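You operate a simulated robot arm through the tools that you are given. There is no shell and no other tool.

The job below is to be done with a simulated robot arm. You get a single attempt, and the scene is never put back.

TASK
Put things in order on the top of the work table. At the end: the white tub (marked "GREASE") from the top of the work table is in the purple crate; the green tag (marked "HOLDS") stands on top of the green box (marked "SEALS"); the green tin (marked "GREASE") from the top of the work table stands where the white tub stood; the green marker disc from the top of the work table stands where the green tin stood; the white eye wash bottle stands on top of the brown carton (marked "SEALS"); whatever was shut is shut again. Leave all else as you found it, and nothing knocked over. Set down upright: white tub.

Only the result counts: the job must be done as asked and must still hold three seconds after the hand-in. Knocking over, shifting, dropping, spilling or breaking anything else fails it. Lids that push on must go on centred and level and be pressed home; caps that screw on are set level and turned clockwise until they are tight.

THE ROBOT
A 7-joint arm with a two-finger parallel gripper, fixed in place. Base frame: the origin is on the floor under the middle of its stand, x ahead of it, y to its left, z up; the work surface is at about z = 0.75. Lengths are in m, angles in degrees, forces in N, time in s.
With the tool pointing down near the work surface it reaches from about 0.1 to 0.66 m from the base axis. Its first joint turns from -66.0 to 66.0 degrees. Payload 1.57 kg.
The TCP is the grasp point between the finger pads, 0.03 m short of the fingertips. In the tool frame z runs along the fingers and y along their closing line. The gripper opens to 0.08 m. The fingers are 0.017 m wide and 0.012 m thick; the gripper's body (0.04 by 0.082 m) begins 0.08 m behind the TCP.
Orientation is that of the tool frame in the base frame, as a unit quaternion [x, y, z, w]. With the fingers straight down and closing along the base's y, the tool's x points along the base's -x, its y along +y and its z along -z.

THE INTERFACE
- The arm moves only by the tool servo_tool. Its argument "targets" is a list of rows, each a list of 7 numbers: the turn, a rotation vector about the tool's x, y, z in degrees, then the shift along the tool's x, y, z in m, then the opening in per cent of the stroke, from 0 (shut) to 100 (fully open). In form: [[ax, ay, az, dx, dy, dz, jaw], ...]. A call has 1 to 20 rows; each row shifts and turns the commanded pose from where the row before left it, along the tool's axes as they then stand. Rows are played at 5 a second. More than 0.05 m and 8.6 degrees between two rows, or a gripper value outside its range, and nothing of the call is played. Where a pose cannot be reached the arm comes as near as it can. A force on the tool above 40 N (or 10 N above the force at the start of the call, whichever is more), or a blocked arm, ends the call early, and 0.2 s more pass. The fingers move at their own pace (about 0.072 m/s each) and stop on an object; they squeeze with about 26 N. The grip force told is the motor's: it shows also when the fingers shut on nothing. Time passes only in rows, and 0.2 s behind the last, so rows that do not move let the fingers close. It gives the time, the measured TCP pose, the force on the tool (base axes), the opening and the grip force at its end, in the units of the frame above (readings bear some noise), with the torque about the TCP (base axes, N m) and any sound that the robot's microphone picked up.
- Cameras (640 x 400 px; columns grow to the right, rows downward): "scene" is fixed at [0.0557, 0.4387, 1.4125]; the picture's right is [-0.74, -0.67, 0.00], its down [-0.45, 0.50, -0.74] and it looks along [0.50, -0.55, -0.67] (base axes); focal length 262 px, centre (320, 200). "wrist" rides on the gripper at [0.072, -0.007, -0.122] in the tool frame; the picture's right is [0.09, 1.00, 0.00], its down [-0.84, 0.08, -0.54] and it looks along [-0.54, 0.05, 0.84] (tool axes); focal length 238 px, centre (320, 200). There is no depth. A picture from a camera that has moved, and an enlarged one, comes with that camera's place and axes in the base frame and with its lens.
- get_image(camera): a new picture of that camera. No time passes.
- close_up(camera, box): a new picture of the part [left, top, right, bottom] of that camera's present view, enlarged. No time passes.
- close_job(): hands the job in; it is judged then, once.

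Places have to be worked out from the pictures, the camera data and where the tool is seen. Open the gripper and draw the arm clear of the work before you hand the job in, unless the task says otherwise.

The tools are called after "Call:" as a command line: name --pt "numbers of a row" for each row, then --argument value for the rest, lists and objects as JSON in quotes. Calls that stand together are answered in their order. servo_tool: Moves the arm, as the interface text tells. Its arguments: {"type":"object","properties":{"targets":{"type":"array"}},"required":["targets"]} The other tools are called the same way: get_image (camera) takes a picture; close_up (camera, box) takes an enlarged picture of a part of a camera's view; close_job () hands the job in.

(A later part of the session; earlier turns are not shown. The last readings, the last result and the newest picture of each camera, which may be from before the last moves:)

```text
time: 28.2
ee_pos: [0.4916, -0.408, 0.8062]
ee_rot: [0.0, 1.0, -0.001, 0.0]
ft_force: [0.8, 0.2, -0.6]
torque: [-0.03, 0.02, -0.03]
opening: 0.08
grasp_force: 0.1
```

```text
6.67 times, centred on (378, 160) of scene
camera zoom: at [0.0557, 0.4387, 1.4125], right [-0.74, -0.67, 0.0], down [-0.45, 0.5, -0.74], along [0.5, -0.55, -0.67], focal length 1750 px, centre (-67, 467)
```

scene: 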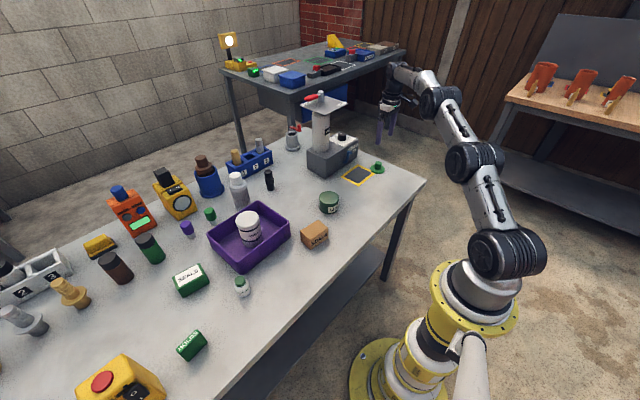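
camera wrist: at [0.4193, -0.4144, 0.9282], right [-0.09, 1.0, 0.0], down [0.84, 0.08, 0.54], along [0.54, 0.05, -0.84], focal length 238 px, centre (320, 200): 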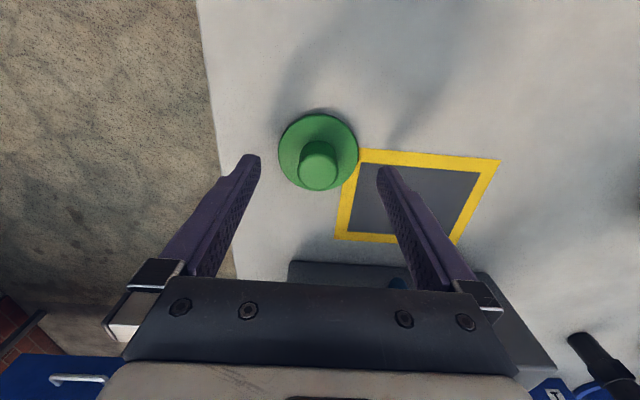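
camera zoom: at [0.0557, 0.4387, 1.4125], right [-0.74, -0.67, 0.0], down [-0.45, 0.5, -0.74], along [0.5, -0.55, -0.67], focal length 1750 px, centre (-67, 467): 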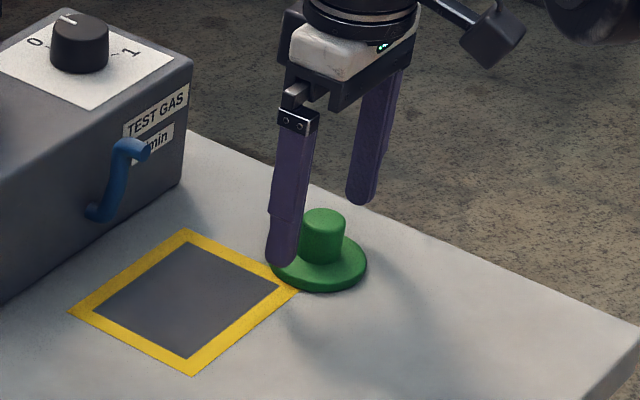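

The disc is between the fingers. Small correction, lower to z≈0.793, and close on the knob.

Call:
servo_tool --pt "0 0 0 0.0022 -0.0015 0.006 100" --pt "0 0 0 0 0 0.0065 100" --pt "0 0 0 0 0 0 100"

Call:
close_up --camera "wrist" --box '[224, 90, 416, 210]'

Call:
close_up --camera "scene" --box '[330, 130, 426, 190]'

```text
time: 29.0
ee_pos: [0.4879, -0.4113, 0.7954]
ee_rot: [0.0, 1.0, 0.0, 0.001]
ft_force: [0.0, 0.4, -0.3]
torque: [0.04, 0.01, 0.04]
opening: 0.0799
grasp_force: 0.0
```

```text
3.33 times, centred on (320, 150) of wrist
camera zoom: at [0.4161, -0.4163, 0.9164], right [-0.09, 1.0, 0.0], down [0.84, 0.08, 0.54], along [0.54, 0.05, -0.84], focal length 794 px, centre (320, 367)
```

zoom: 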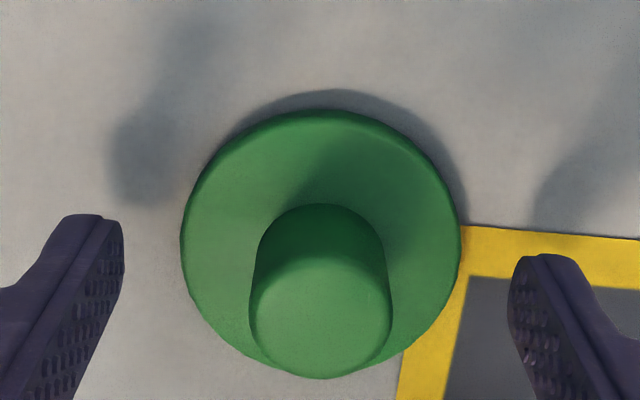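

```text
6.67 times, centred on (378, 160) of scene
camera zoom: at [0.0557, 0.4387, 1.4125], right [-0.74, -0.67, 0.0], down [-0.45, 0.5, -0.74], along [0.5, -0.55, -0.67], focal length 1750 px, centre (-67, 467)
```

zoom: 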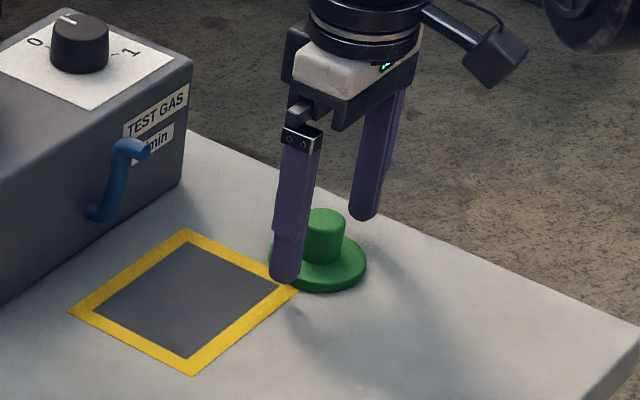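

The knob is centred. Closing on it.

Call:
servo_tool --pt "0 0 0 0 0 0.001 60" --pt "0 0 0 0 0 0 30" --pt "0 0 0 0 0 0 0" --pt "0 0 0 0 0 0 0" --pt "0 0 0 0 0 0 0"

Call:
close_up --camera "wrist" --box '[224, 90, 416, 210]'

```text
time: 30.2
ee_pos: [0.489, -0.41, 0.7935]
ee_rot: [0.0, 1.0, 0.0, 0.0]
ft_force: [0.3, 0.2, -0.6]
torque: [-0.02, -0.01, -0.01]
opening: 0.0261
grasp_force: 26.2
```

```text
3.33 times, centred on (320, 150) of wrist
camera zoom: at [0.4165, -0.4161, 0.9159], right [-0.09, 1.0, 0.0], down [0.84, 0.08, 0.54], along [0.54, 0.05, -0.84], focal length 794 px, centre (320, 367)
```

zoom: 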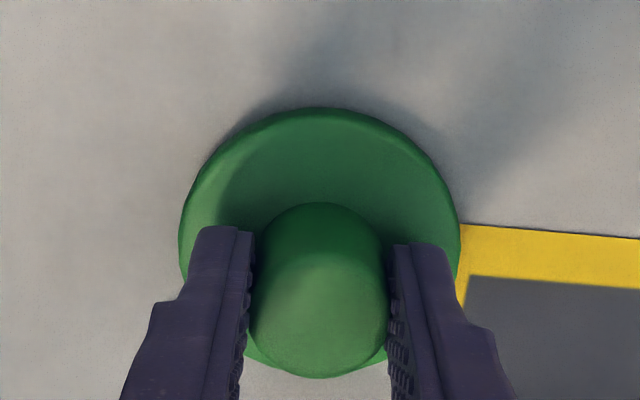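

Gripped at 26 mm. I lift it and carry it to the tin's old place (0.4275,-0.2297).

Call:
servo_tool --pt "0 0 0 0 0 -0.01 0" --pt "0 0 0 0 0 -0.03 0" --pt "0 0 0 0 0 -0.04 0" --pt "0 0 0 0.0122 0.036 0 0" --pt "0 0 0 0.0122 0.036 0 0" --pt "0 0 0 0.0122 0.036 0 0" --pt "0 0 0 0.0122 0.036 0 0" --pt "0 0 0 0.0122 0.036 0 0" --pt "0 0 0 0 0 0 0"

Call:
get_image --camera "wrist"

Call:
close_up --camera "scene" --box '[280, 130, 440, 230]'

```text
time: 32.2
ee_pos: [0.4266, -0.228, 0.8715]
ee_rot: [0.001, 1.0, 0.0, 0.0]
ft_force: [0.1, -0.1, -1.2]
torque: [0.0, -0.03, -0.03]
opening: 0.0262
grasp_force: 25.9
```

```text
taken
camera wrist: at [0.355, -0.2337, 0.9929], right [-0.09, 1.0, 0.0], down [0.84, 0.08, 0.54], along [0.54, 0.05, -0.84], focal length 238 px, centre (320, 200)
```

wrist: 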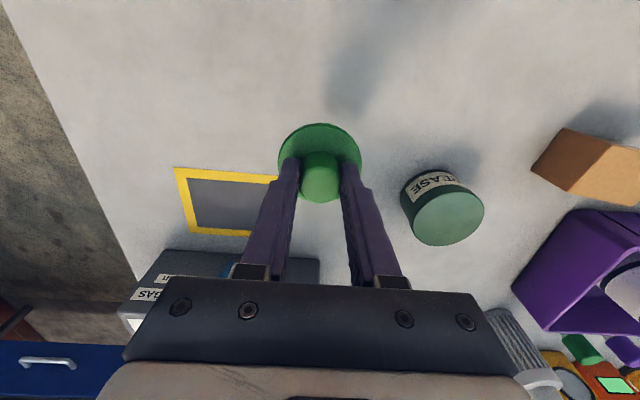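

```text
4.00 times, centred on (360, 180) of scene
camera zoom: at [0.0557, 0.4388, 1.4125], right [-0.74, -0.67, 0.0], down [-0.45, 0.5, -0.74], along [0.5, -0.55, -0.67], focal length 1050 px, centre (160, 280)
```

zoom: 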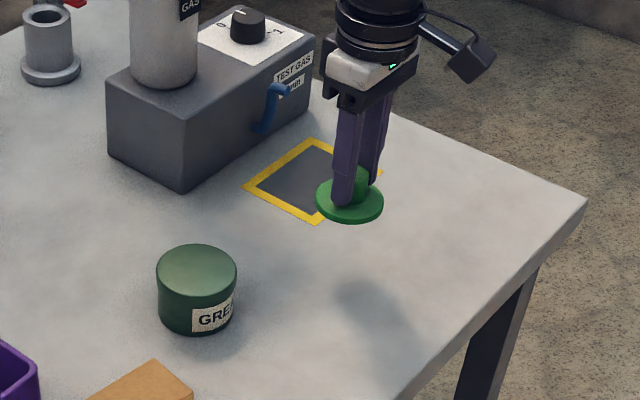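

Positioned within 2 mm; I correct and lower to about 3 mm above the table.

Call:
servo_tool --pt "0 0 0 -0.0005 -0.0018 0.02 0" --pt "0 0 0 0 0 0.03 0" --pt "0 0 0 0 0 0.02 0" --pt "0 0 0 0 0 0.0045 0" --pt "0 0 0 0 0 0 0"

```text
time: 33.4
ee_pos: [0.4265, -0.2301, 0.7966]
ee_rot: [0.0, 1.0, 0.0, 0.0]
ft_force: [-0.7, 0.0, -0.5]
torque: [-0.03, -0.03, -0.03]
opening: 0.0262
grasp_force: 26.6
```

Now small steps down to touch.

Call:
servo_tool --pt "0 0 0 0 0 0.002 0" --pt "0 0 0 0 0 0.001 0" --pt "0 0 0 0 0 0 0"

```text
time: 34.2
ee_pos: [0.4273, -0.2331, 0.7945]
ee_rot: [0.001, 1.0, 0.0, 0.0]
ft_force: [-0.7, 0.2, -0.4]
torque: [0.01, 0.02, 0.01]
opening: 0.0264
grasp_force: 26.4
```

Call:
servo_tool --pt "0 0 0 0 0 0.001 0" --pt "0 0 0 0 0 0 0"

```text
time: 34.8
ee_pos: [0.4271, -0.231, 0.7939]
ee_rot: [0.0, 1.0, 0.0, 0.0]
ft_force: [-0.9, 0.1, -0.1]
torque: [-0.02, 0.03, 0.0]
opening: 0.0263
grasp_force: 26.2
```

Still free; another 1 mm, with 1 mm back in y.

Call:
servo_tool --pt "0 0 0 0 0.001 0.001 0" --pt "0 0 0 0 0 0 0"

```text
time: 35.4
ee_pos: [0.4279, -0.2305, 0.7944]
ee_rot: [0.001, 1.0, -0.001, 0.001]
ft_force: [-2.4, -1.0, 10.8]
torque: [-0.02, 0.22, 0.04]
opening: 0.0264
grasp_force: 26.2
```

Contact at 11 N. I ease up, open, and rise.

Call:
servo_tool --pt "0 0 0 0 0 -0.001 0" --pt "0 0 0 0 0 0 60" --pt "0 0 0 0 0 0 100" --pt "0 0 0 0 0 0 100" --pt "0 0 0 0 0 -0.02 100" --pt "0 0 0 0 0 -0.04 100" --pt "0 0 0 0 0 -0.04 100" --pt "0 0 0 0 0 -0.04 100" --pt "0 0 0 0 0 0 100"

Call:
get_image --camera "wrist"

Call:
close_up --camera "scene" --box '[280, 130, 440, 230]'

```text
time: 37.4
ee_pos: [0.4249, -0.232, 0.9344]
ee_rot: [0.001, 1.0, 0.0, 0.0]
ft_force: [0.1, 1.1, 0.6]
torque: [0.01, -0.02, 0.0]
opening: 0.08
grasp_force: 0.1
```

```text
taken
camera wrist: at [0.354, -0.2375, 1.0576], right [-0.09, 1.0, 0.0], down [0.84, 0.08, 0.54], along [0.54, 0.05, -0.84], focal length 238 px, centre (320, 200)
```

wrist: 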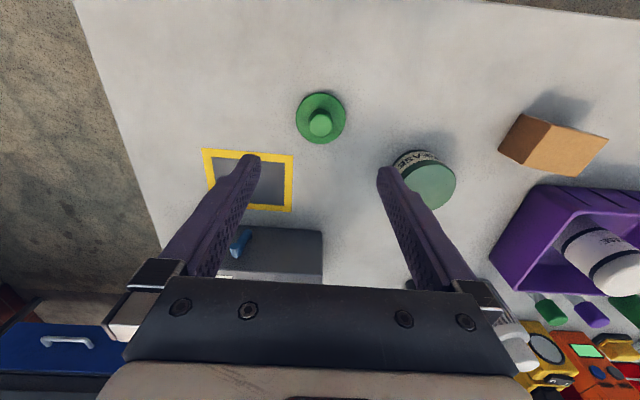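

```text
4.00 times, centred on (360, 180) of scene
camera zoom: at [0.0557, 0.4387, 1.4125], right [-0.74, -0.67, 0.0], down [-0.45, 0.5, -0.74], along [0.5, -0.55, -0.67], focal length 1050 px, centre (160, 280)
```

zoom: 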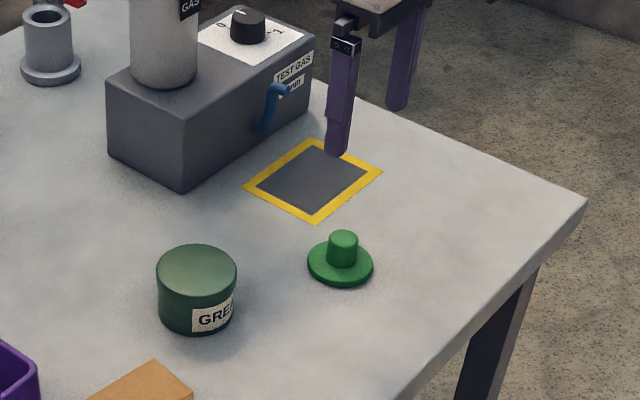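

The disc stands where the tin stood. Next I move above the brown carton to measure its top.

Call:
servo_tool --pt "0 0 0 0 0.047 -0.003 100" --pt "0 0 0 0 0.047 -0.003 100" --pt "0 0 0 0 0.047 -0.003 100" --pt "0 0 0 0 0.047 -0.003 100" --pt "0 0 0 0 0.047 -0.003 100" --pt "0 0 0 0 0.047 -0.003 100" --pt "0 0 0 0 0 0 100"

Call:
get_image --camera "wrist"

Call:
close_up --camera "scene" --box '[270, 190, 366, 250]'

```text
time: 39.0
ee_pos: [0.4259, 0.0528, 0.9532]
ee_rot: [0.0, 1.0, 0.0, -0.001]
ft_force: [-0.9, -0.4, -0.6]
torque: [-0.04, 0.0, 0.01]
opening: 0.08
grasp_force: 0.1
```

```text
taken
camera wrist: at [0.3544, 0.0464, 1.075], right [-0.09, 1.0, 0.0], down [0.84, 0.08, 0.54], along [0.54, 0.05, -0.84], focal length 238 px, centre (320, 200)
```

wrist: 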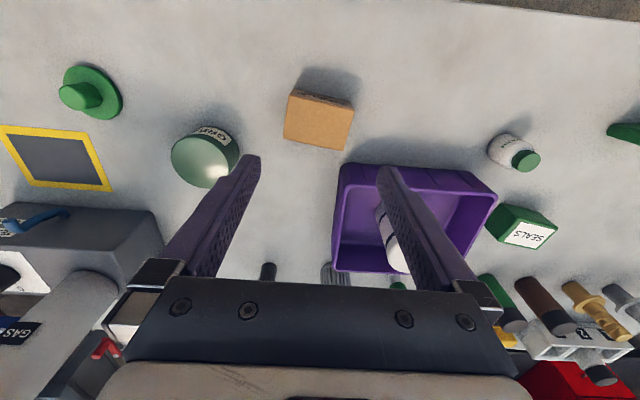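

```text
6.67 times, centred on (318, 220) of scene
camera zoom: at [0.0557, 0.4388, 1.4125], right [-0.74, -0.67, 0.0], down [-0.45, 0.5, -0.74], along [0.5, -0.55, -0.67], focal length 1750 px, centre (333, 67)
```

zoom: 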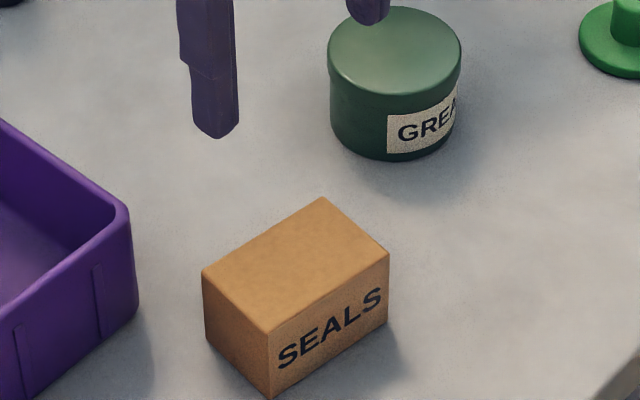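

Call:
close_up --camera "wrist" --box '[256, 75, 384, 155]'

Call:
close_up --camera "wrist" --box '[460, 110, 620, 260]'

```text
5.00 times, centred on (320, 115) of wrist
camera zoom: at [0.3544, 0.0464, 1.075], right [-0.09, 1.0, 0.0], down [0.84, 0.08, 0.54], along [0.54, 0.05, -0.84], focal length 1192 px, centre (320, 625)
```

zoom: 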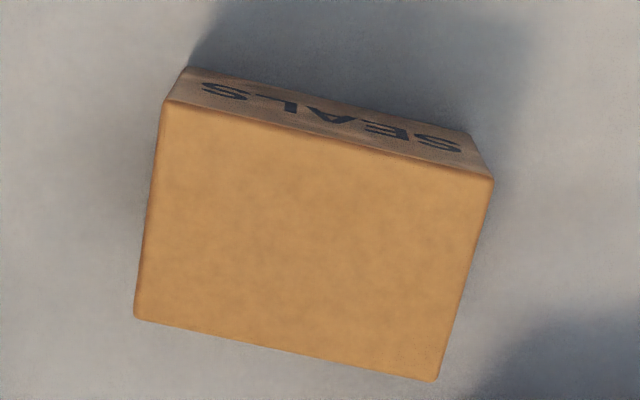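

```text
2.67 times, centred on (540, 185) of wrist
camera zoom: at [0.3544, 0.0464, 1.075], right [-0.09, 1.0, 0.0], down [0.84, 0.08, 0.54], along [0.54, 0.05, -0.84], focal length 636 px, centre (-267, 240)
```

zoom: 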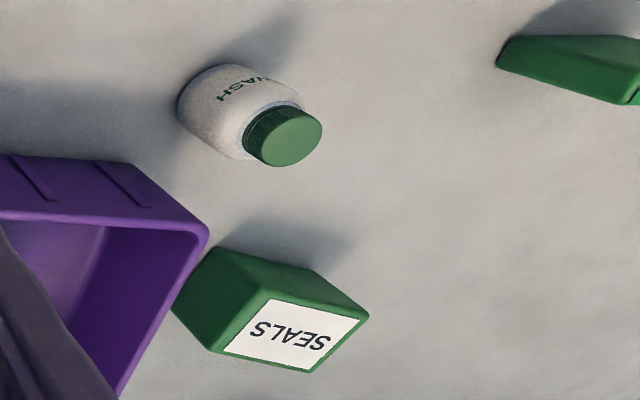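

The carton top is about 74×49 mm, centred at (0.4295,0.050), z≈0.797. Now to the eye wash bottle near (0.45,0.308).

Call:
servo_tool --pt "0 0 0 -0.004 0.0425 0.0035 100" --pt "0 0 0 -0.004 0.0425 0.0035 100" --pt "0 0 0 -0.004 0.0425 0.0035 100" --pt "0 0 0 -0.004 0.0425 0.0035 100" --pt "0 0 0 -0.004 0.0425 0.0035 100" --pt "0 0 0 -0.004 0.0425 0.0035 100" --pt "0 0 0 0 0 0 100"

Call:
get_image --camera "wrist"

Call:
close_up --camera "scene" --box '[200, 260, 280, 310]'

```text
time: 40.6
ee_pos: [0.4487, 0.3059, 0.9322]
ee_rot: [0.0, 1.0, 0.0, 0.0]
ft_force: [0.2, 0.7, 0.7]
torque: [0.01, 0.01, -0.02]
opening: 0.0801
grasp_force: 0.1
```

```text
taken
camera wrist: at [0.3775, 0.2996, 1.0556], right [-0.09, 1.0, 0.0], down [0.84, 0.08, 0.54], along [0.54, 0.05, -0.84], focal length 238 px, centre (320, 200)
```

wrist: 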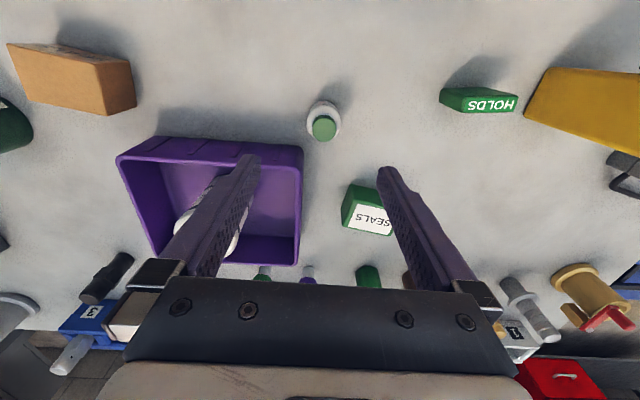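

```text
8.00 times, centred on (240, 285) of scene
camera zoom: at [0.0557, 0.4388, 1.4125], right [-0.74, -0.67, 0.0], down [-0.45, 0.5, -0.74], along [0.5, -0.55, -0.67], focal length 2100 px, centre (960, -480)
```

zoom: 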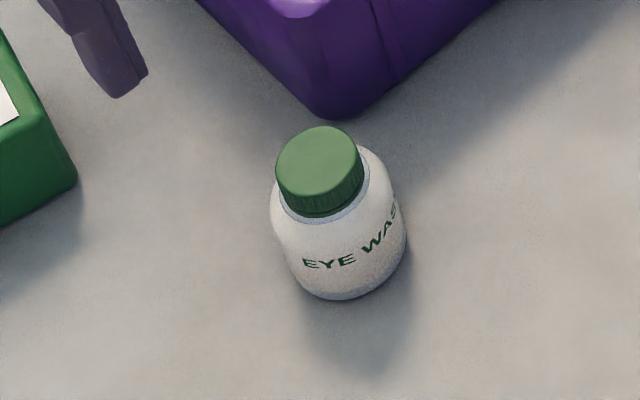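

Call:
close_up --camera "wrist" --box '[256, 75, 384, 155]'

Call:
close_up --camera "wrist" --box '[320, 60, 560, 250]'

```text
5.00 times, centred on (320, 115) of wrist
camera zoom: at [0.3775, 0.2996, 1.0556], right [-0.09, 1.0, 0.0], down [0.84, 0.08, 0.54], along [0.54, 0.05, -0.84], focal length 1192 px, centre (320, 625)
```

zoom: 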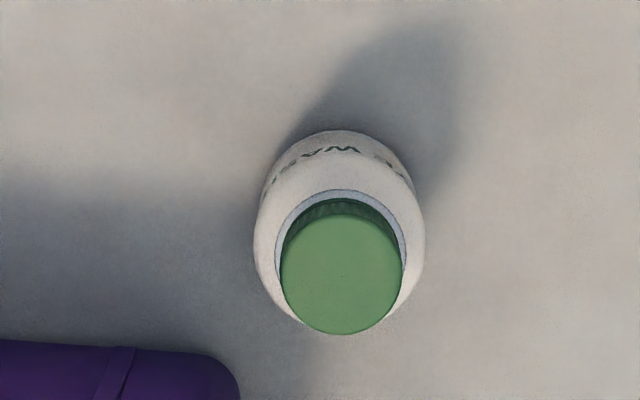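

```text
2.11 times, centred on (440, 155) of wrist
camera zoom: at [0.3775, 0.2996, 1.0556], right [-0.09, 1.0, 0.0], down [0.84, 0.08, 0.54], along [0.54, 0.05, -0.84], focal length 502 px, centre (67, 295)
```

zoom: 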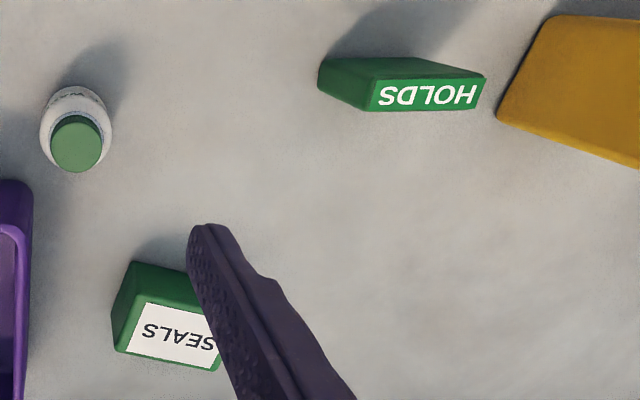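

The bottle is at about (0.4495,0.310), its cap top near z=0.805. I shift 4 mm in y and lower to just above it.

Call:
servo_tool --pt "0 0 0 -0.0005 0.004 0.02 100" --pt "0 0 0 0 0 0.035 100" --pt "0 0 0 0 0 0.025 100" --pt "0 0 0 0 0 0 100"

Call:
close_up --camera "wrist" --box '[224, 80, 416, 200]'

Call:
close_up --camera "scene" --box '[192, 240, 288, 300]'

```text
time: 41.6
ee_pos: [0.4504, 0.311, 0.8535]
ee_rot: [0.0, 1.0, 0.001, 0.0]
ft_force: [-0.1, 0.8, -0.5]
torque: [0.01, 0.01, 0.01]
opening: 0.0799
grasp_force: 0.1
```

```text
3.33 times, centred on (320, 140) of wrist
camera zoom: at [0.3793, 0.3055, 0.9754], right [-0.09, 1.0, 0.0], down [0.84, 0.08, 0.54], along [0.54, 0.05, -0.84], focal length 794 px, centre (320, 400)
```

zoom: 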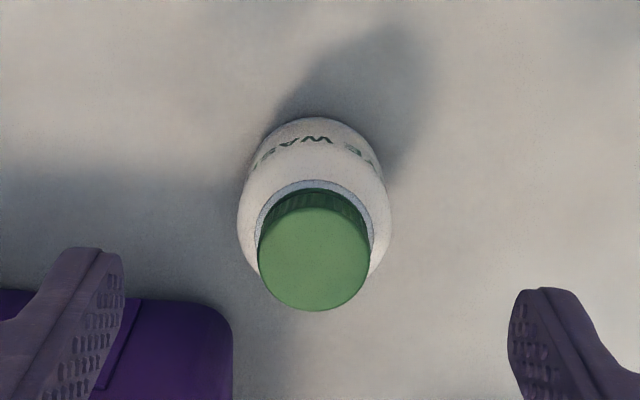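

```text
6.67 times, centred on (240, 270) of scene
camera zoom: at [0.0557, 0.4387, 1.4125], right [-0.74, -0.67, 0.0], down [-0.45, 0.5, -0.74], along [0.5, -0.55, -0.67], focal length 1750 px, centre (853, -267)
```

zoom: 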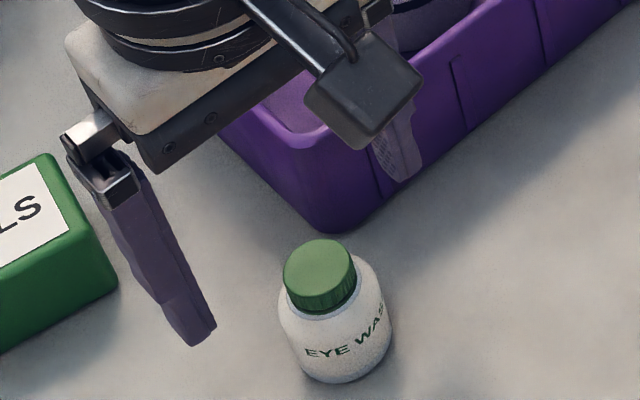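

Aligned within about 2 mm. I descend to z≈0.785 around the bottle's body and close.

Call:
servo_tool --pt "0 0 0 0.0015 0 0.02 100" --pt "0 0 0 0 0 0.025 100" --pt "0 0 0 0 0 0.022 100" --pt "0 0 0 0 0 0 100"

Call:
get_image --camera "wrist"

Call:
close_up --camera "scene" --box '[192, 240, 288, 300]'

```text
time: 42.6
ee_pos: [0.45, 0.3093, 0.7861]
ee_rot: [0.001, 1.0, -0.001, 0.0]
ft_force: [0.8, 0.5, 0.5]
torque: [0.01, 0.02, -0.02]
opening: 0.0802
grasp_force: 0.0
```

```text
taken
camera wrist: at [0.3774, 0.304, 0.9076], right [-0.09, 1.0, 0.0], down [0.84, 0.08, 0.54], along [0.54, 0.05, -0.84], focal length 238 px, centre (320, 200)
```

wrist: 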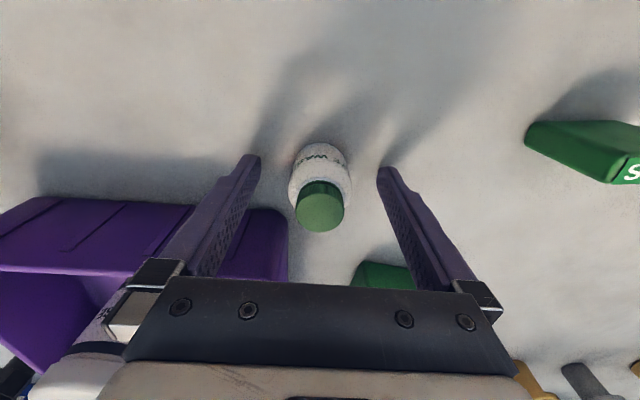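

```text
6.67 times, centred on (240, 270) of scene
camera zoom: at [0.0557, 0.4387, 1.4125], right [-0.74, -0.67, 0.0], down [-0.45, 0.5, -0.74], along [0.5, -0.55, -0.67], focal length 1750 px, centre (853, -267)
```

zoom: 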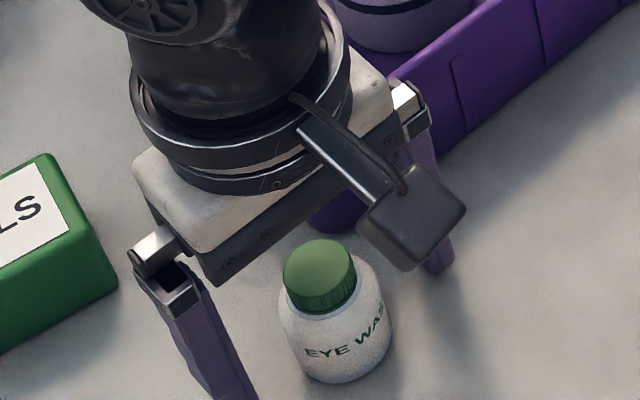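

Bottle is centred; closing gently.

Call:
servo_tool --pt "0 0 0 0 0 0 65" --pt "0 0 0 0 0 0 40" --pt "0 0 0 0 0 0 0" --pt "0 0 0 0 0 0 0" --pt "0 0 0 0 0 0 0"

Call:
close_up --camera "wrist" --box '[224, 100, 416, 240]'

```text
time: 43.8
ee_pos: [0.4483, 0.3098, 0.786]
ee_rot: [0.0, 1.0, 0.0, 0.0]
ft_force: [0.3, 0.9, -0.9]
torque: [-0.01, 0.0, 0.03]
opening: 0.0362
grasp_force: 25.8
```

```text
2.86 times, centred on (320, 170) of wrist
camera zoom: at [0.3774, 0.3039, 0.9079], right [-0.09, 1.0, 0.0], down [0.84, 0.08, 0.54], along [0.54, 0.05, -0.84], focal length 681 px, centre (320, 286)
```

zoom: 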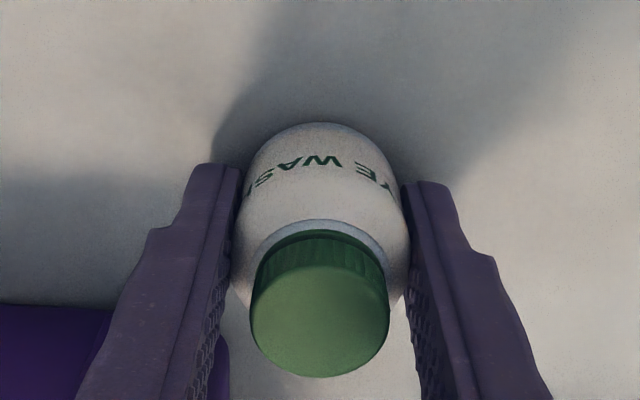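

The bottle is held at 36 mm. I lift and carry it to above the carton centre (0.4295,0.050).

Call:
servo_tool --pt "0 0 0 0 0 -0.01 0" --pt "0 0 0 0 0 -0.03 0" --pt "0 0 0 0 0 -0.04 0" --pt "0 0 0 0 0 -0.04 0" --pt "0 0 0 0.0033 -0.0433 0 0" --pt "0 0 0 0.0033 -0.0433 0 0" --pt "0 0 0 0.0033 -0.0433 0 0" --pt "0 0 0 0.0033 -0.0433 0 0" --pt "0 0 0 0.0033 -0.0433 0 0" --pt "0 0 0 0.0033 -0.0433 0 0" --pt "0 0 0 0 0 0 0"

Call:
get_image --camera "wrist"

Call:
close_up --camera "scene" --box '[260, 170, 388, 250]'

```text
time: 46.2
ee_pos: [0.4292, 0.0505, 0.9024]
ee_rot: [-0.001, 1.0, 0.0, 0.0]
ft_force: [-0.4, -0.7, -0.2]
torque: [0.0, 0.0, -0.01]
opening: 0.0364
grasp_force: 26.4
```

```text
taken
camera wrist: at [0.3575, 0.0445, 1.0251], right [-0.09, 1.0, 0.0], down [0.84, 0.08, 0.54], along [0.54, 0.05, -0.84], focal length 238 px, centre (320, 200)
```

wrist: 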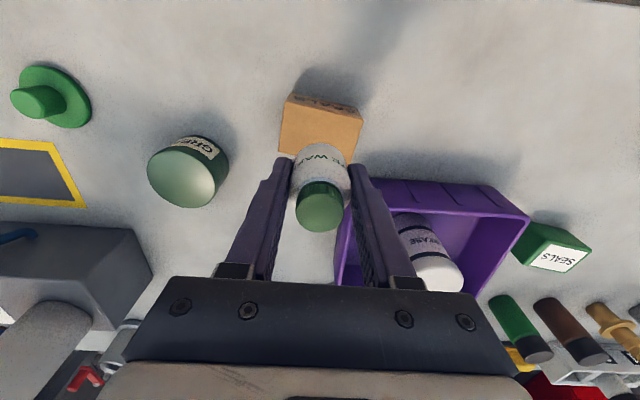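

```text
5.00 times, centred on (324, 210) of scene
camera zoom: at [0.0557, 0.4387, 1.4125], right [-0.74, -0.67, 0.0], down [-0.45, 0.5, -0.74], along [0.5, -0.55, -0.67], focal length 1312 px, centre (300, 150)
```

zoom: 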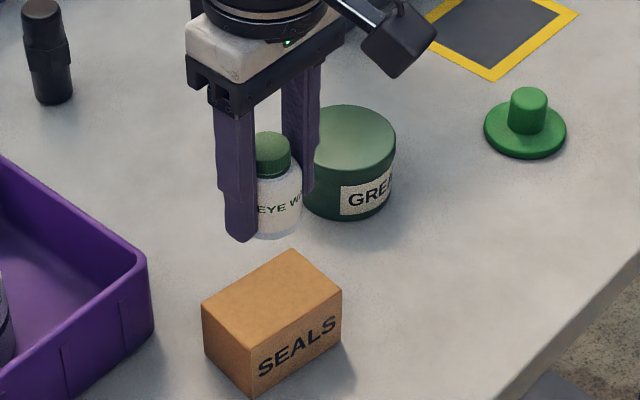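

Well aligned over the carton. I lower to a few mm above its top.

Call:
servo_tool --pt "0 0 0 0 -0.0005 0.02 0" --pt "0 0 0 0 0 0.025 0" --pt "0 0 0 0 0 0.015 0" --pt "0 0 0 0 0 0.003 0" --pt "0 0 0 0 0 0 0"

Call:
get_image --camera "wrist"

Call:
close_up --camera "scene" --box '[260, 180, 372, 250]'

```text
time: 47.4
ee_pos: [0.4308, 0.0484, 0.8407]
ee_rot: [-0.001, 1.0, 0.0, 0.0]
ft_force: [0.6, -1.0, -0.4]
torque: [-0.01, 0.04, -0.02]
opening: 0.0365
grasp_force: 25.9
```

```text
taken
camera wrist: at [0.3588, 0.0433, 0.9627], right [-0.09, 1.0, 0.0], down [0.84, 0.08, 0.54], along [0.54, 0.05, -0.84], focal length 238 px, centre (320, 200)
```

wrist: 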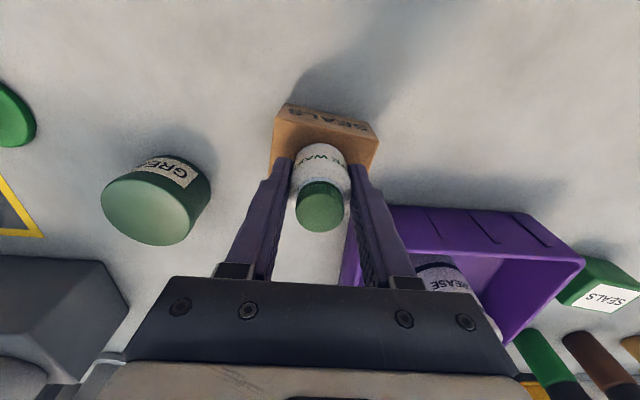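

```text
5.71 times, centred on (316, 215) of scene
camera zoom: at [0.0557, 0.4387, 1.4125], right [-0.74, -0.67, 0.0], down [-0.45, 0.5, -0.74], along [0.5, -0.55, -0.67], focal length 1500 px, centre (343, 114)
```

zoom: 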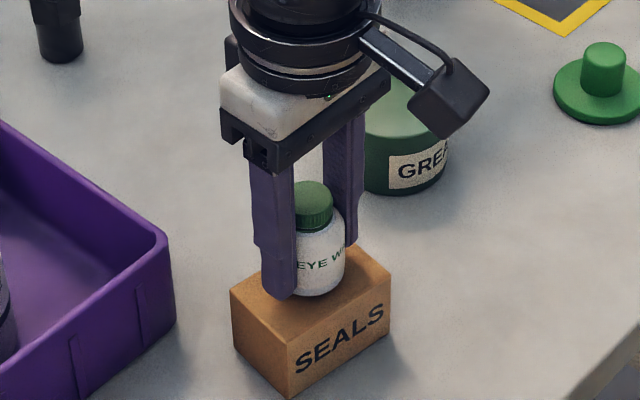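

The bottle is about 7 mm above the carton's top and centred. Stepping down to touch.

Call:
servo_tool --pt "0 0 0 0 0 0.003 0" --pt "0 0 0 0 0 0.002 0" --pt "0 0 0 0 0 0 0"

```text
time: 48.2
ee_pos: [0.4302, 0.0492, 0.8364]
ee_rot: [0.0, 1.0, 0.001, 0.001]
ft_force: [0.6, -0.3, -0.5]
torque: [-0.03, 0.04, 0.04]
opening: 0.0366
grasp_force: 26.3
```

Call:
servo_tool --pt "0 0 0 0 0 0.0015 0" --pt "0 0 0 0 0 0 0"

```text
time: 48.8
ee_pos: [0.4303, 0.0503, 0.8367]
ee_rot: [0.0, 1.0, 0.0, 0.001]
ft_force: [-4.1, 1.4, 10.8]
torque: [0.02, 0.17, -0.03]
opening: 0.0364
grasp_force: 25.6
```

Contact on the carton (11 N). I ease up 1 mm, release, and rise.

Call:
servo_tool --pt "0 0 0 0 0 -0.001 0" --pt "0 0 0 0 0 0 60" --pt "0 0 0 0 0 0 100" --pt "0 0 0 0 0 0 100" --pt "0 0 0 0 0 -0.02 100" --pt "0 0 0 0 0 -0.04 100" --pt "0 0 0 0 0 -0.04 100" --pt "0 0 0 0 0 -0.02 100" --pt "0 0 0 0 0 0 100"

Call:
get_image --camera "wrist"

Call:
close_up --camera "scene" --box '[260, 180, 372, 250]'

```text
time: 50.8
ee_pos: [0.4305, 0.0506, 0.9563]
ee_rot: [0.0, 1.0, -0.001, 0.0]
ft_force: [-0.5, -0.3, 0.0]
torque: [-0.01, 0.04, 0.0]
opening: 0.0801
grasp_force: 0.1
```

```text
taken
camera wrist: at [0.3586, 0.0442, 1.0784], right [-0.09, 1.0, 0.0], down [0.84, 0.08, 0.54], along [0.54, 0.05, -0.84], focal length 238 px, centre (320, 200)
```

wrist: 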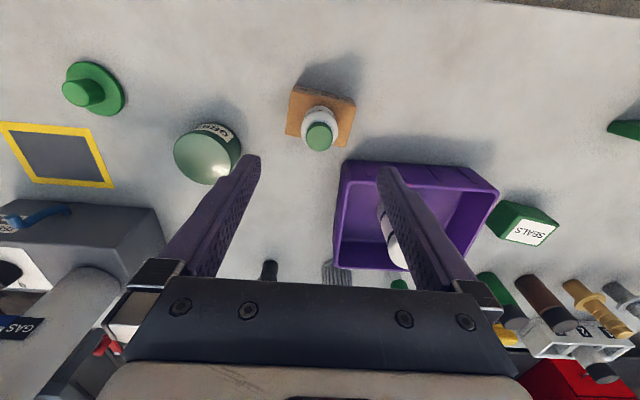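

```text
5.71 times, centred on (316, 215) of scene
camera zoom: at [0.0557, 0.4387, 1.4125], right [-0.74, -0.67, 0.0], down [-0.45, 0.5, -0.74], along [0.5, -0.55, -0.67], focal length 1500 px, centre (343, 114)
```

zoom: 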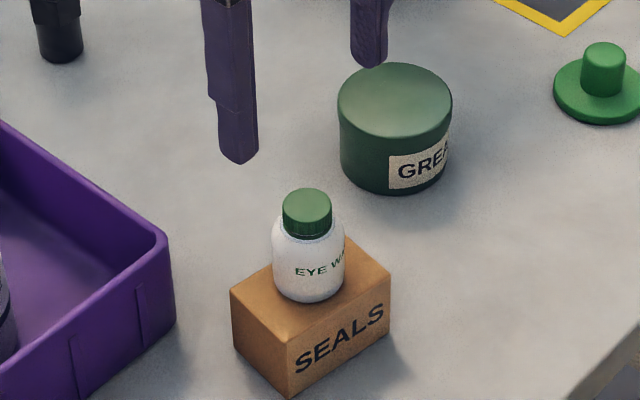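

The bottle stands on the carton. Now I move over towards the HOLDS tag near (0.42,0.47) to inspect it.

Call:
servo_tool --pt "0 0 0 0.001 0.046 0 100" --pt "0 0 0 0.001 0.046 0 100" --pt "0 0 0 0.001 0.046 0 100" --pt "0 0 0 0.001 0.046 0 100" --pt "0 0 0 0.001 0.046 0 100" --pt "0 0 0 0.001 0.046 0 100" --pt "0 0 0 0.001 0.046 0 100" --pt "0 0 0 0.001 0.046 0 100" --pt "0 0 0 0.001 0.046 0 100" --pt "0 0 0 0 0 0 100"

Call:
get_image --camera "wrist"

Call:
close_up --camera "scene" --box '[150, 310, 246, 370]'

Call:
close_up --camera "scene" --box '[140, 240, 236, 300]'

```text
time: 53.0
ee_pos: [0.4209, 0.4669, 0.9563]
ee_rot: [0.0, 1.0, 0.0, -0.001]
ft_force: [-0.1, 0.3, 0.4]
torque: [0.0, 0.0, 0.0]
opening: 0.0803
grasp_force: 0.0
```

```text
taken
camera wrist: at [0.3492, 0.4602, 1.0783], right [-0.09, 1.0, 0.0], down [0.84, 0.08, 0.54], along [0.54, 0.05, -0.84], focal length 238 px, centre (320, 200)
```

wrist: 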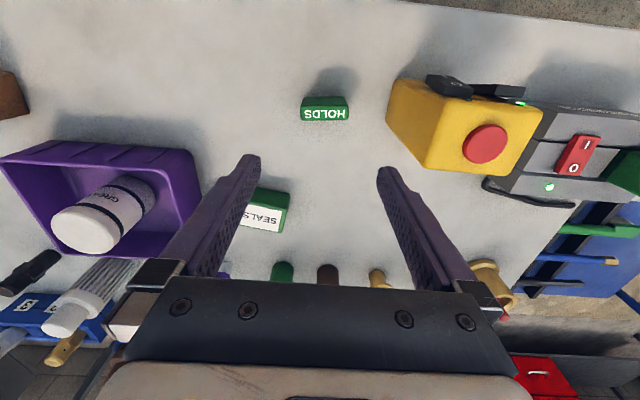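

```text
6.67 times, centred on (198, 340) of scene
camera zoom: at [0.0557, 0.4388, 1.4125], right [-0.74, -0.67, 0.0], down [-0.45, 0.5, -0.74], along [0.5, -0.55, -0.67], focal length 1750 px, centre (1133, -733)
```

zoom: 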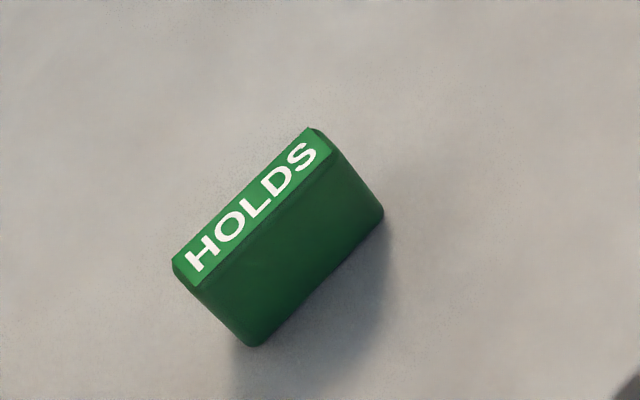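

```text
6.67 times, centred on (188, 270) of scene
camera zoom: at [0.0557, 0.4388, 1.4125], right [-0.74, -0.67, 0.0], down [-0.45, 0.5, -0.74], along [0.5, -0.55, -0.67], focal length 1750 px, centre (1200, -267)
```

zoom: 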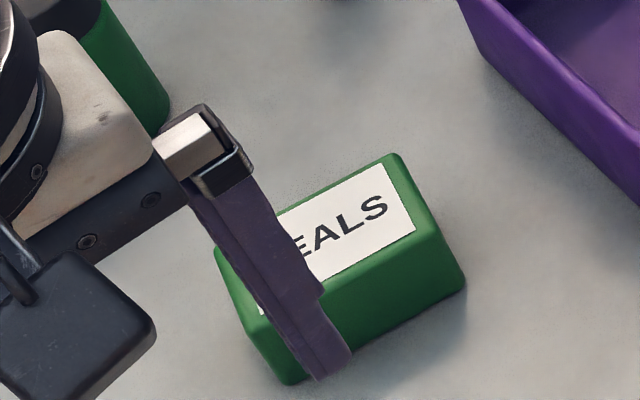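

Call:
close_up --camera "wrist" --box '[272, 65, 384, 135]'

Call:
close_up --camera "wrist" --box '[208, 150, 336, 240]'

```text
5.71 times, centred on (328, 100) of wrist
camera zoom: at [0.3492, 0.4602, 1.0783], right [-0.09, 1.0, 0.0], down [0.84, 0.08, 0.54], along [0.54, 0.05, -0.84], focal length 1362 px, centre (274, 771)
```

zoom: 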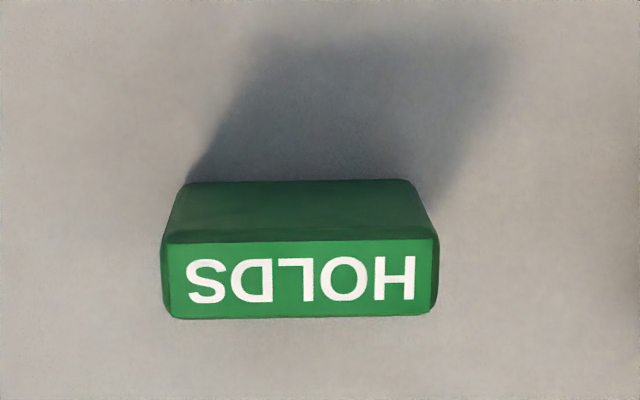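

```text
4.44 times, centred on (272, 195) of wrist
camera zoom: at [0.3492, 0.4602, 1.0783], right [-0.09, 1.0, 0.0], down [0.84, 0.08, 0.54], along [0.54, 0.05, -0.84], focal length 1059 px, centre (533, 222)
```

zoom: 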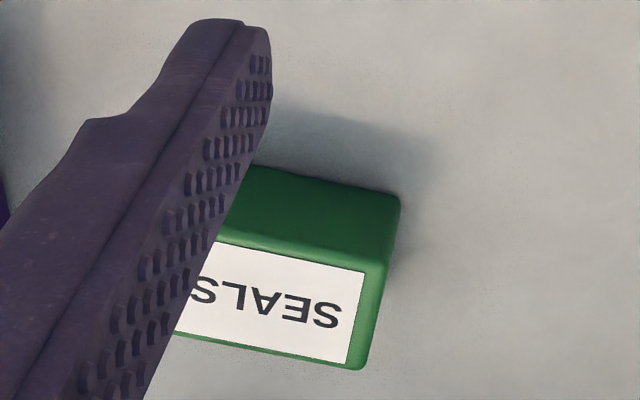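

The tag is an upright slab (about 53 long × 14.5 thick × 53 high) at (0.4115,0.471), turned ~6°. The SEALS box is centred near (0.573,0.395), r≈0.69, so I test how far the vertical tool reaches there in free air and look at the box.

Call:
servo_tool --pt "0 0 0 -0.036 -0.018 0.0 100" --pt "0 0 0 -0.036 -0.018 0.0 100" --pt "0 0 0 -0.036 -0.018 0.01 100" --pt "0 0 0 -0.036 -0.018 0.02 100" --pt "0 0 0 0 0 0 100" --pt "0 0 0 0 0 0 100"

Call:
get_image --camera "wrist"

Call:
get_image --camera "scene"

```text
time: 54.4
ee_pos: [0.5181, 0.3913, 0.9295]
ee_rot: [0.0, 1.0, -0.001, -0.001]
ft_force: [0.4, -0.6, 0.0]
torque: [-0.03, -0.04, 0.04]
opening: 0.0799
grasp_force: 0.0
out of reach, approached as far as the arm can: row 2, 3, 4
```

```text
taken
camera wrist: at [0.4478, 0.385, 1.052], right [-0.09, 1.0, 0.0], down [0.84, 0.08, 0.54], along [0.54, 0.05, -0.84], focal length 238 px, centre (320, 200)
```

wrist: 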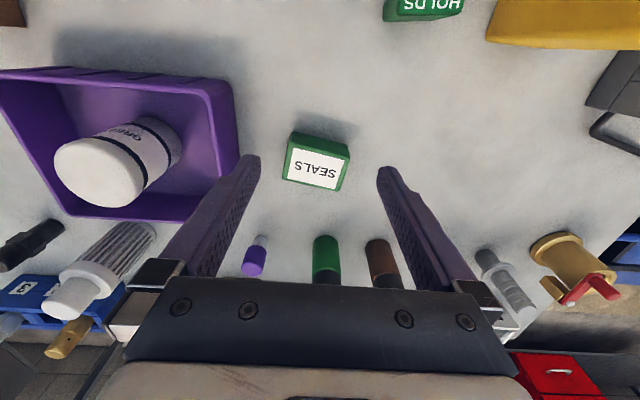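

```text
taken
```

scene: 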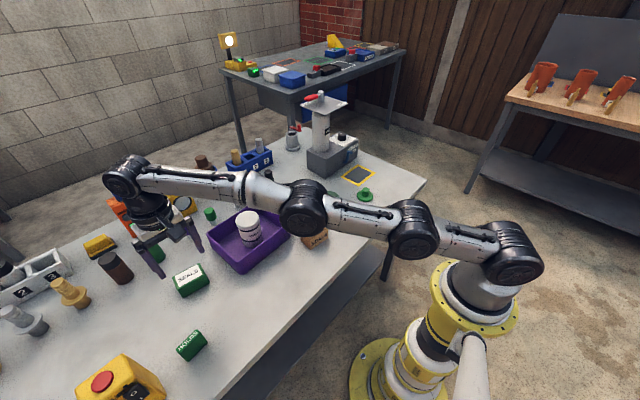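

Straight down the arm stops at r≈0.65, so the box needs the tool tilted outward. While here, I zoom on the box to fix its place.

Call:
close_up --camera "wrist" --box '[260, 115, 372, 205]'

Call:
close_up --camera "scene" --box '[110, 220, 270, 320]'

```text
4.44 times, centred on (316, 160) of wrist
camera zoom: at [0.4478, 0.385, 1.052], right [-0.09, 1.0, 0.0], down [0.84, 0.08, 0.54], along [0.54, 0.05, -0.84], focal length 1059 px, centre (338, 378)
```

zoom: 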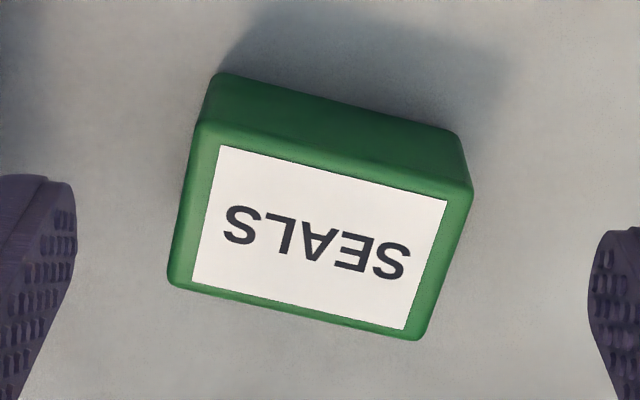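

```text
4.00 times, centred on (190, 270) of scene
camera zoom: at [0.0557, 0.4387, 1.4125], right [-0.74, -0.67, 0.0], down [-0.45, 0.5, -0.74], along [0.5, -0.55, -0.67], focal length 1050 px, centre (840, -80)
```

zoom: 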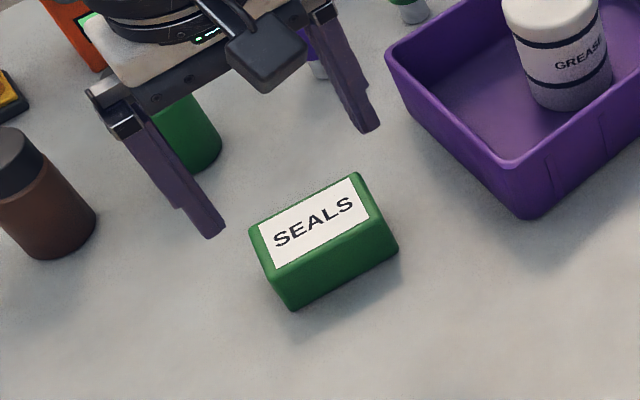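

The box top is centred about (0.571,0.391), z≈0.792, long axis ~81°. I go back towards the tag (watching where the commanded pose really is).

Call:
servo_tool --pt "0 0 0 0.036 0.018 0 100" --pt "0 0 0 0.036 0.018 0 100" --pt "0 0 0 0 0 0 100"

```text
time: 55.2
ee_pos: [0.4479, 0.4271, 0.9307]
ee_rot: [0.0, 1.0, 0.0, 0.001]
ft_force: [-0.4, -0.3, -0.3]
torque: [-0.01, 0.03, 0.03]
opening: 0.0801
grasp_force: 0.1
```

The command is clamped to the reached pose, good. I move over the tag, turn the tool ~6° to match it, and tilt it 20° outward about the closing axis.

Call:
servo_tool --pt "0 0 0 0.0182 0.022 0 100" --pt "0 0 0 0.0182 0.022 0 100" --pt "0 0 -5.9 0 0 0 100" --pt "0 -7 0 0 0 0 100" --pt "0 -7 0 0 0 0 100" --pt "0 -6 0 0 0 0 100" --pt "0 0 0 0 0 0 100"

Call:
get_image --camera "wrist"

Call:
get_image --camera "scene"

```text
time: 56.8
ee_pos: [0.4102, 0.4708, 0.9287]
ee_rot: [-0.051, 0.983, 0.01, 0.174]
ft_force: [-0.7, 0.2, 0.4]
torque: [-0.02, -0.01, 0.01]
opening: 0.0799
grasp_force: 0.0
```

```text
taken
camera wrist: at [0.3028, 0.4535, 1.0182], right [-0.19, 0.98, -0.03], down [0.59, 0.14, 0.8], along [0.79, 0.13, -0.6], focal length 238 px, centre (320, 200)
```

wrist: 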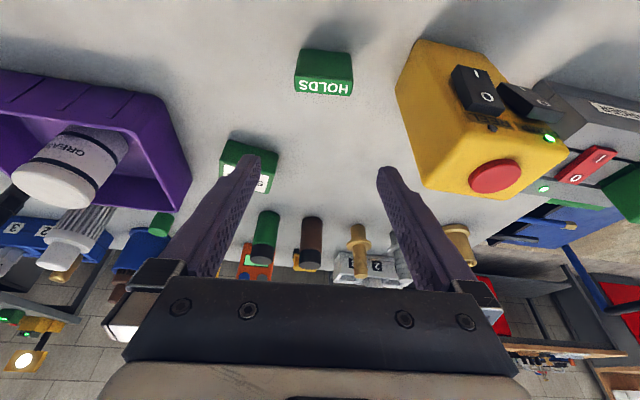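

```text
taken
```

scene: 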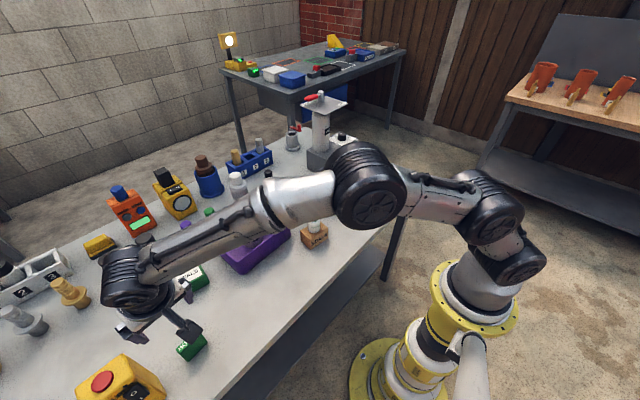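

Tilt is right (20°). I zoom on the tag to refine its place before descending.

Call:
close_up --camera "wrist" --box '[272, 35, 384, 105]'

Call:
close_up --camera "scene" --box '[90, 280, 250, 380]'

```text
5.71 times, centred on (328, 70) of wrist
camera zoom: at [0.3028, 0.4535, 1.0182], right [-0.19, 0.98, -0.03], down [0.59, 0.14, 0.8], along [0.79, 0.13, -0.6], focal length 1362 px, centre (274, 943)
```

zoom: 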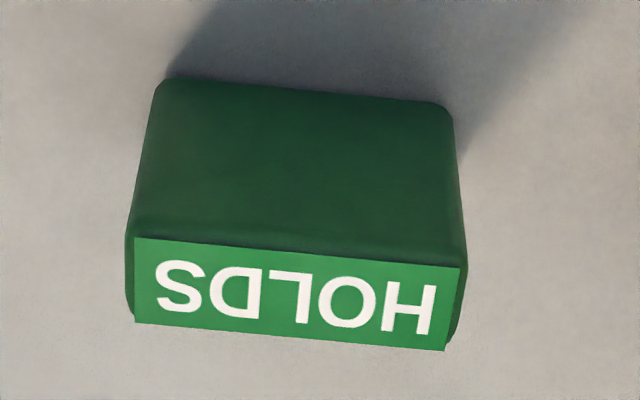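

```text
4.00 times, centred on (170, 330) of scene
camera zoom: at [0.0557, 0.4387, 1.4125], right [-0.74, -0.67, 0.0], down [-0.45, 0.5, -0.74], along [0.5, -0.55, -0.67], focal length 1050 px, centre (920, -320)
```

zoom: 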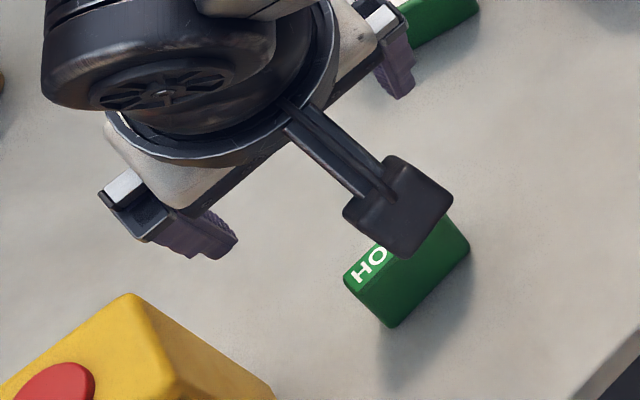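

The tag's centre is about (0.4125,0.4705), top near 0.804. I descend vertically with the tilted tool in two stages.

Call:
servo_tool --pt "0 0 0 0.01026 -0.0005 0.0282 100" --pt "0 0 0 0.01026 0 0.0282 100" --pt "0 0 0 0.01026 0 0.0282 100" --pt "0 0 0 0 0 0 100"

Call:
get_image --camera "wrist"

Call:
close_up --camera "scene" --box '[90, 280, 250, 380]'

```text
time: 57.8
ee_pos: [0.4124, 0.4698, 0.837]
ee_rot: [-0.051, 0.984, 0.009, 0.173]
ft_force: [0.1, -1.0, 0.8]
torque: [0.0, -0.01, -0.01]
opening: 0.0799
grasp_force: 0.0
```

```text
taken
camera wrist: at [0.3041, 0.4528, 0.9276], right [-0.19, 0.98, -0.03], down [0.59, 0.14, 0.8], along [0.79, 0.13, -0.6], focal length 238 px, centre (320, 200)
```

wrist: 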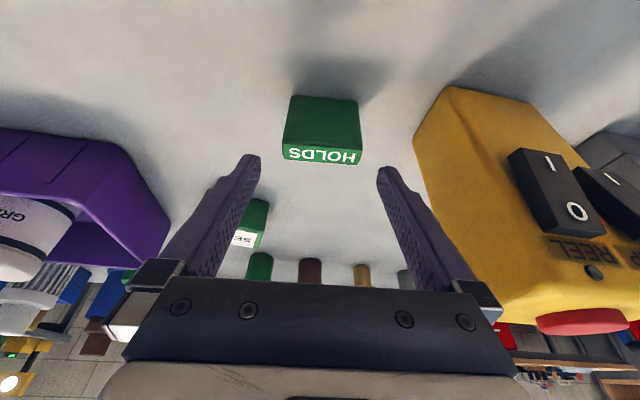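

```text
4.00 times, centred on (170, 330) of scene
camera zoom: at [0.0557, 0.4387, 1.4125], right [-0.74, -0.67, 0.0], down [-0.45, 0.5, -0.74], along [0.5, -0.55, -0.67], focal length 1050 px, centre (920, -320)
```

zoom: 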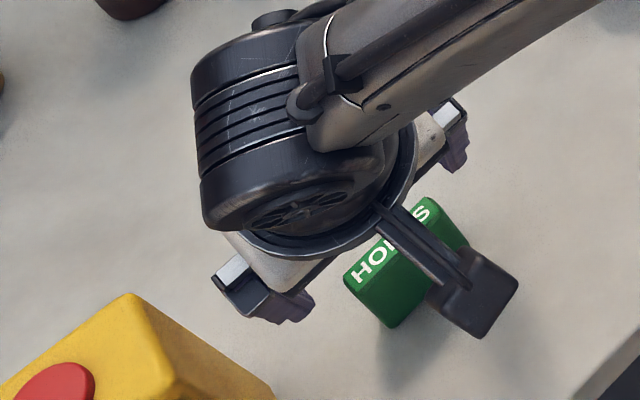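

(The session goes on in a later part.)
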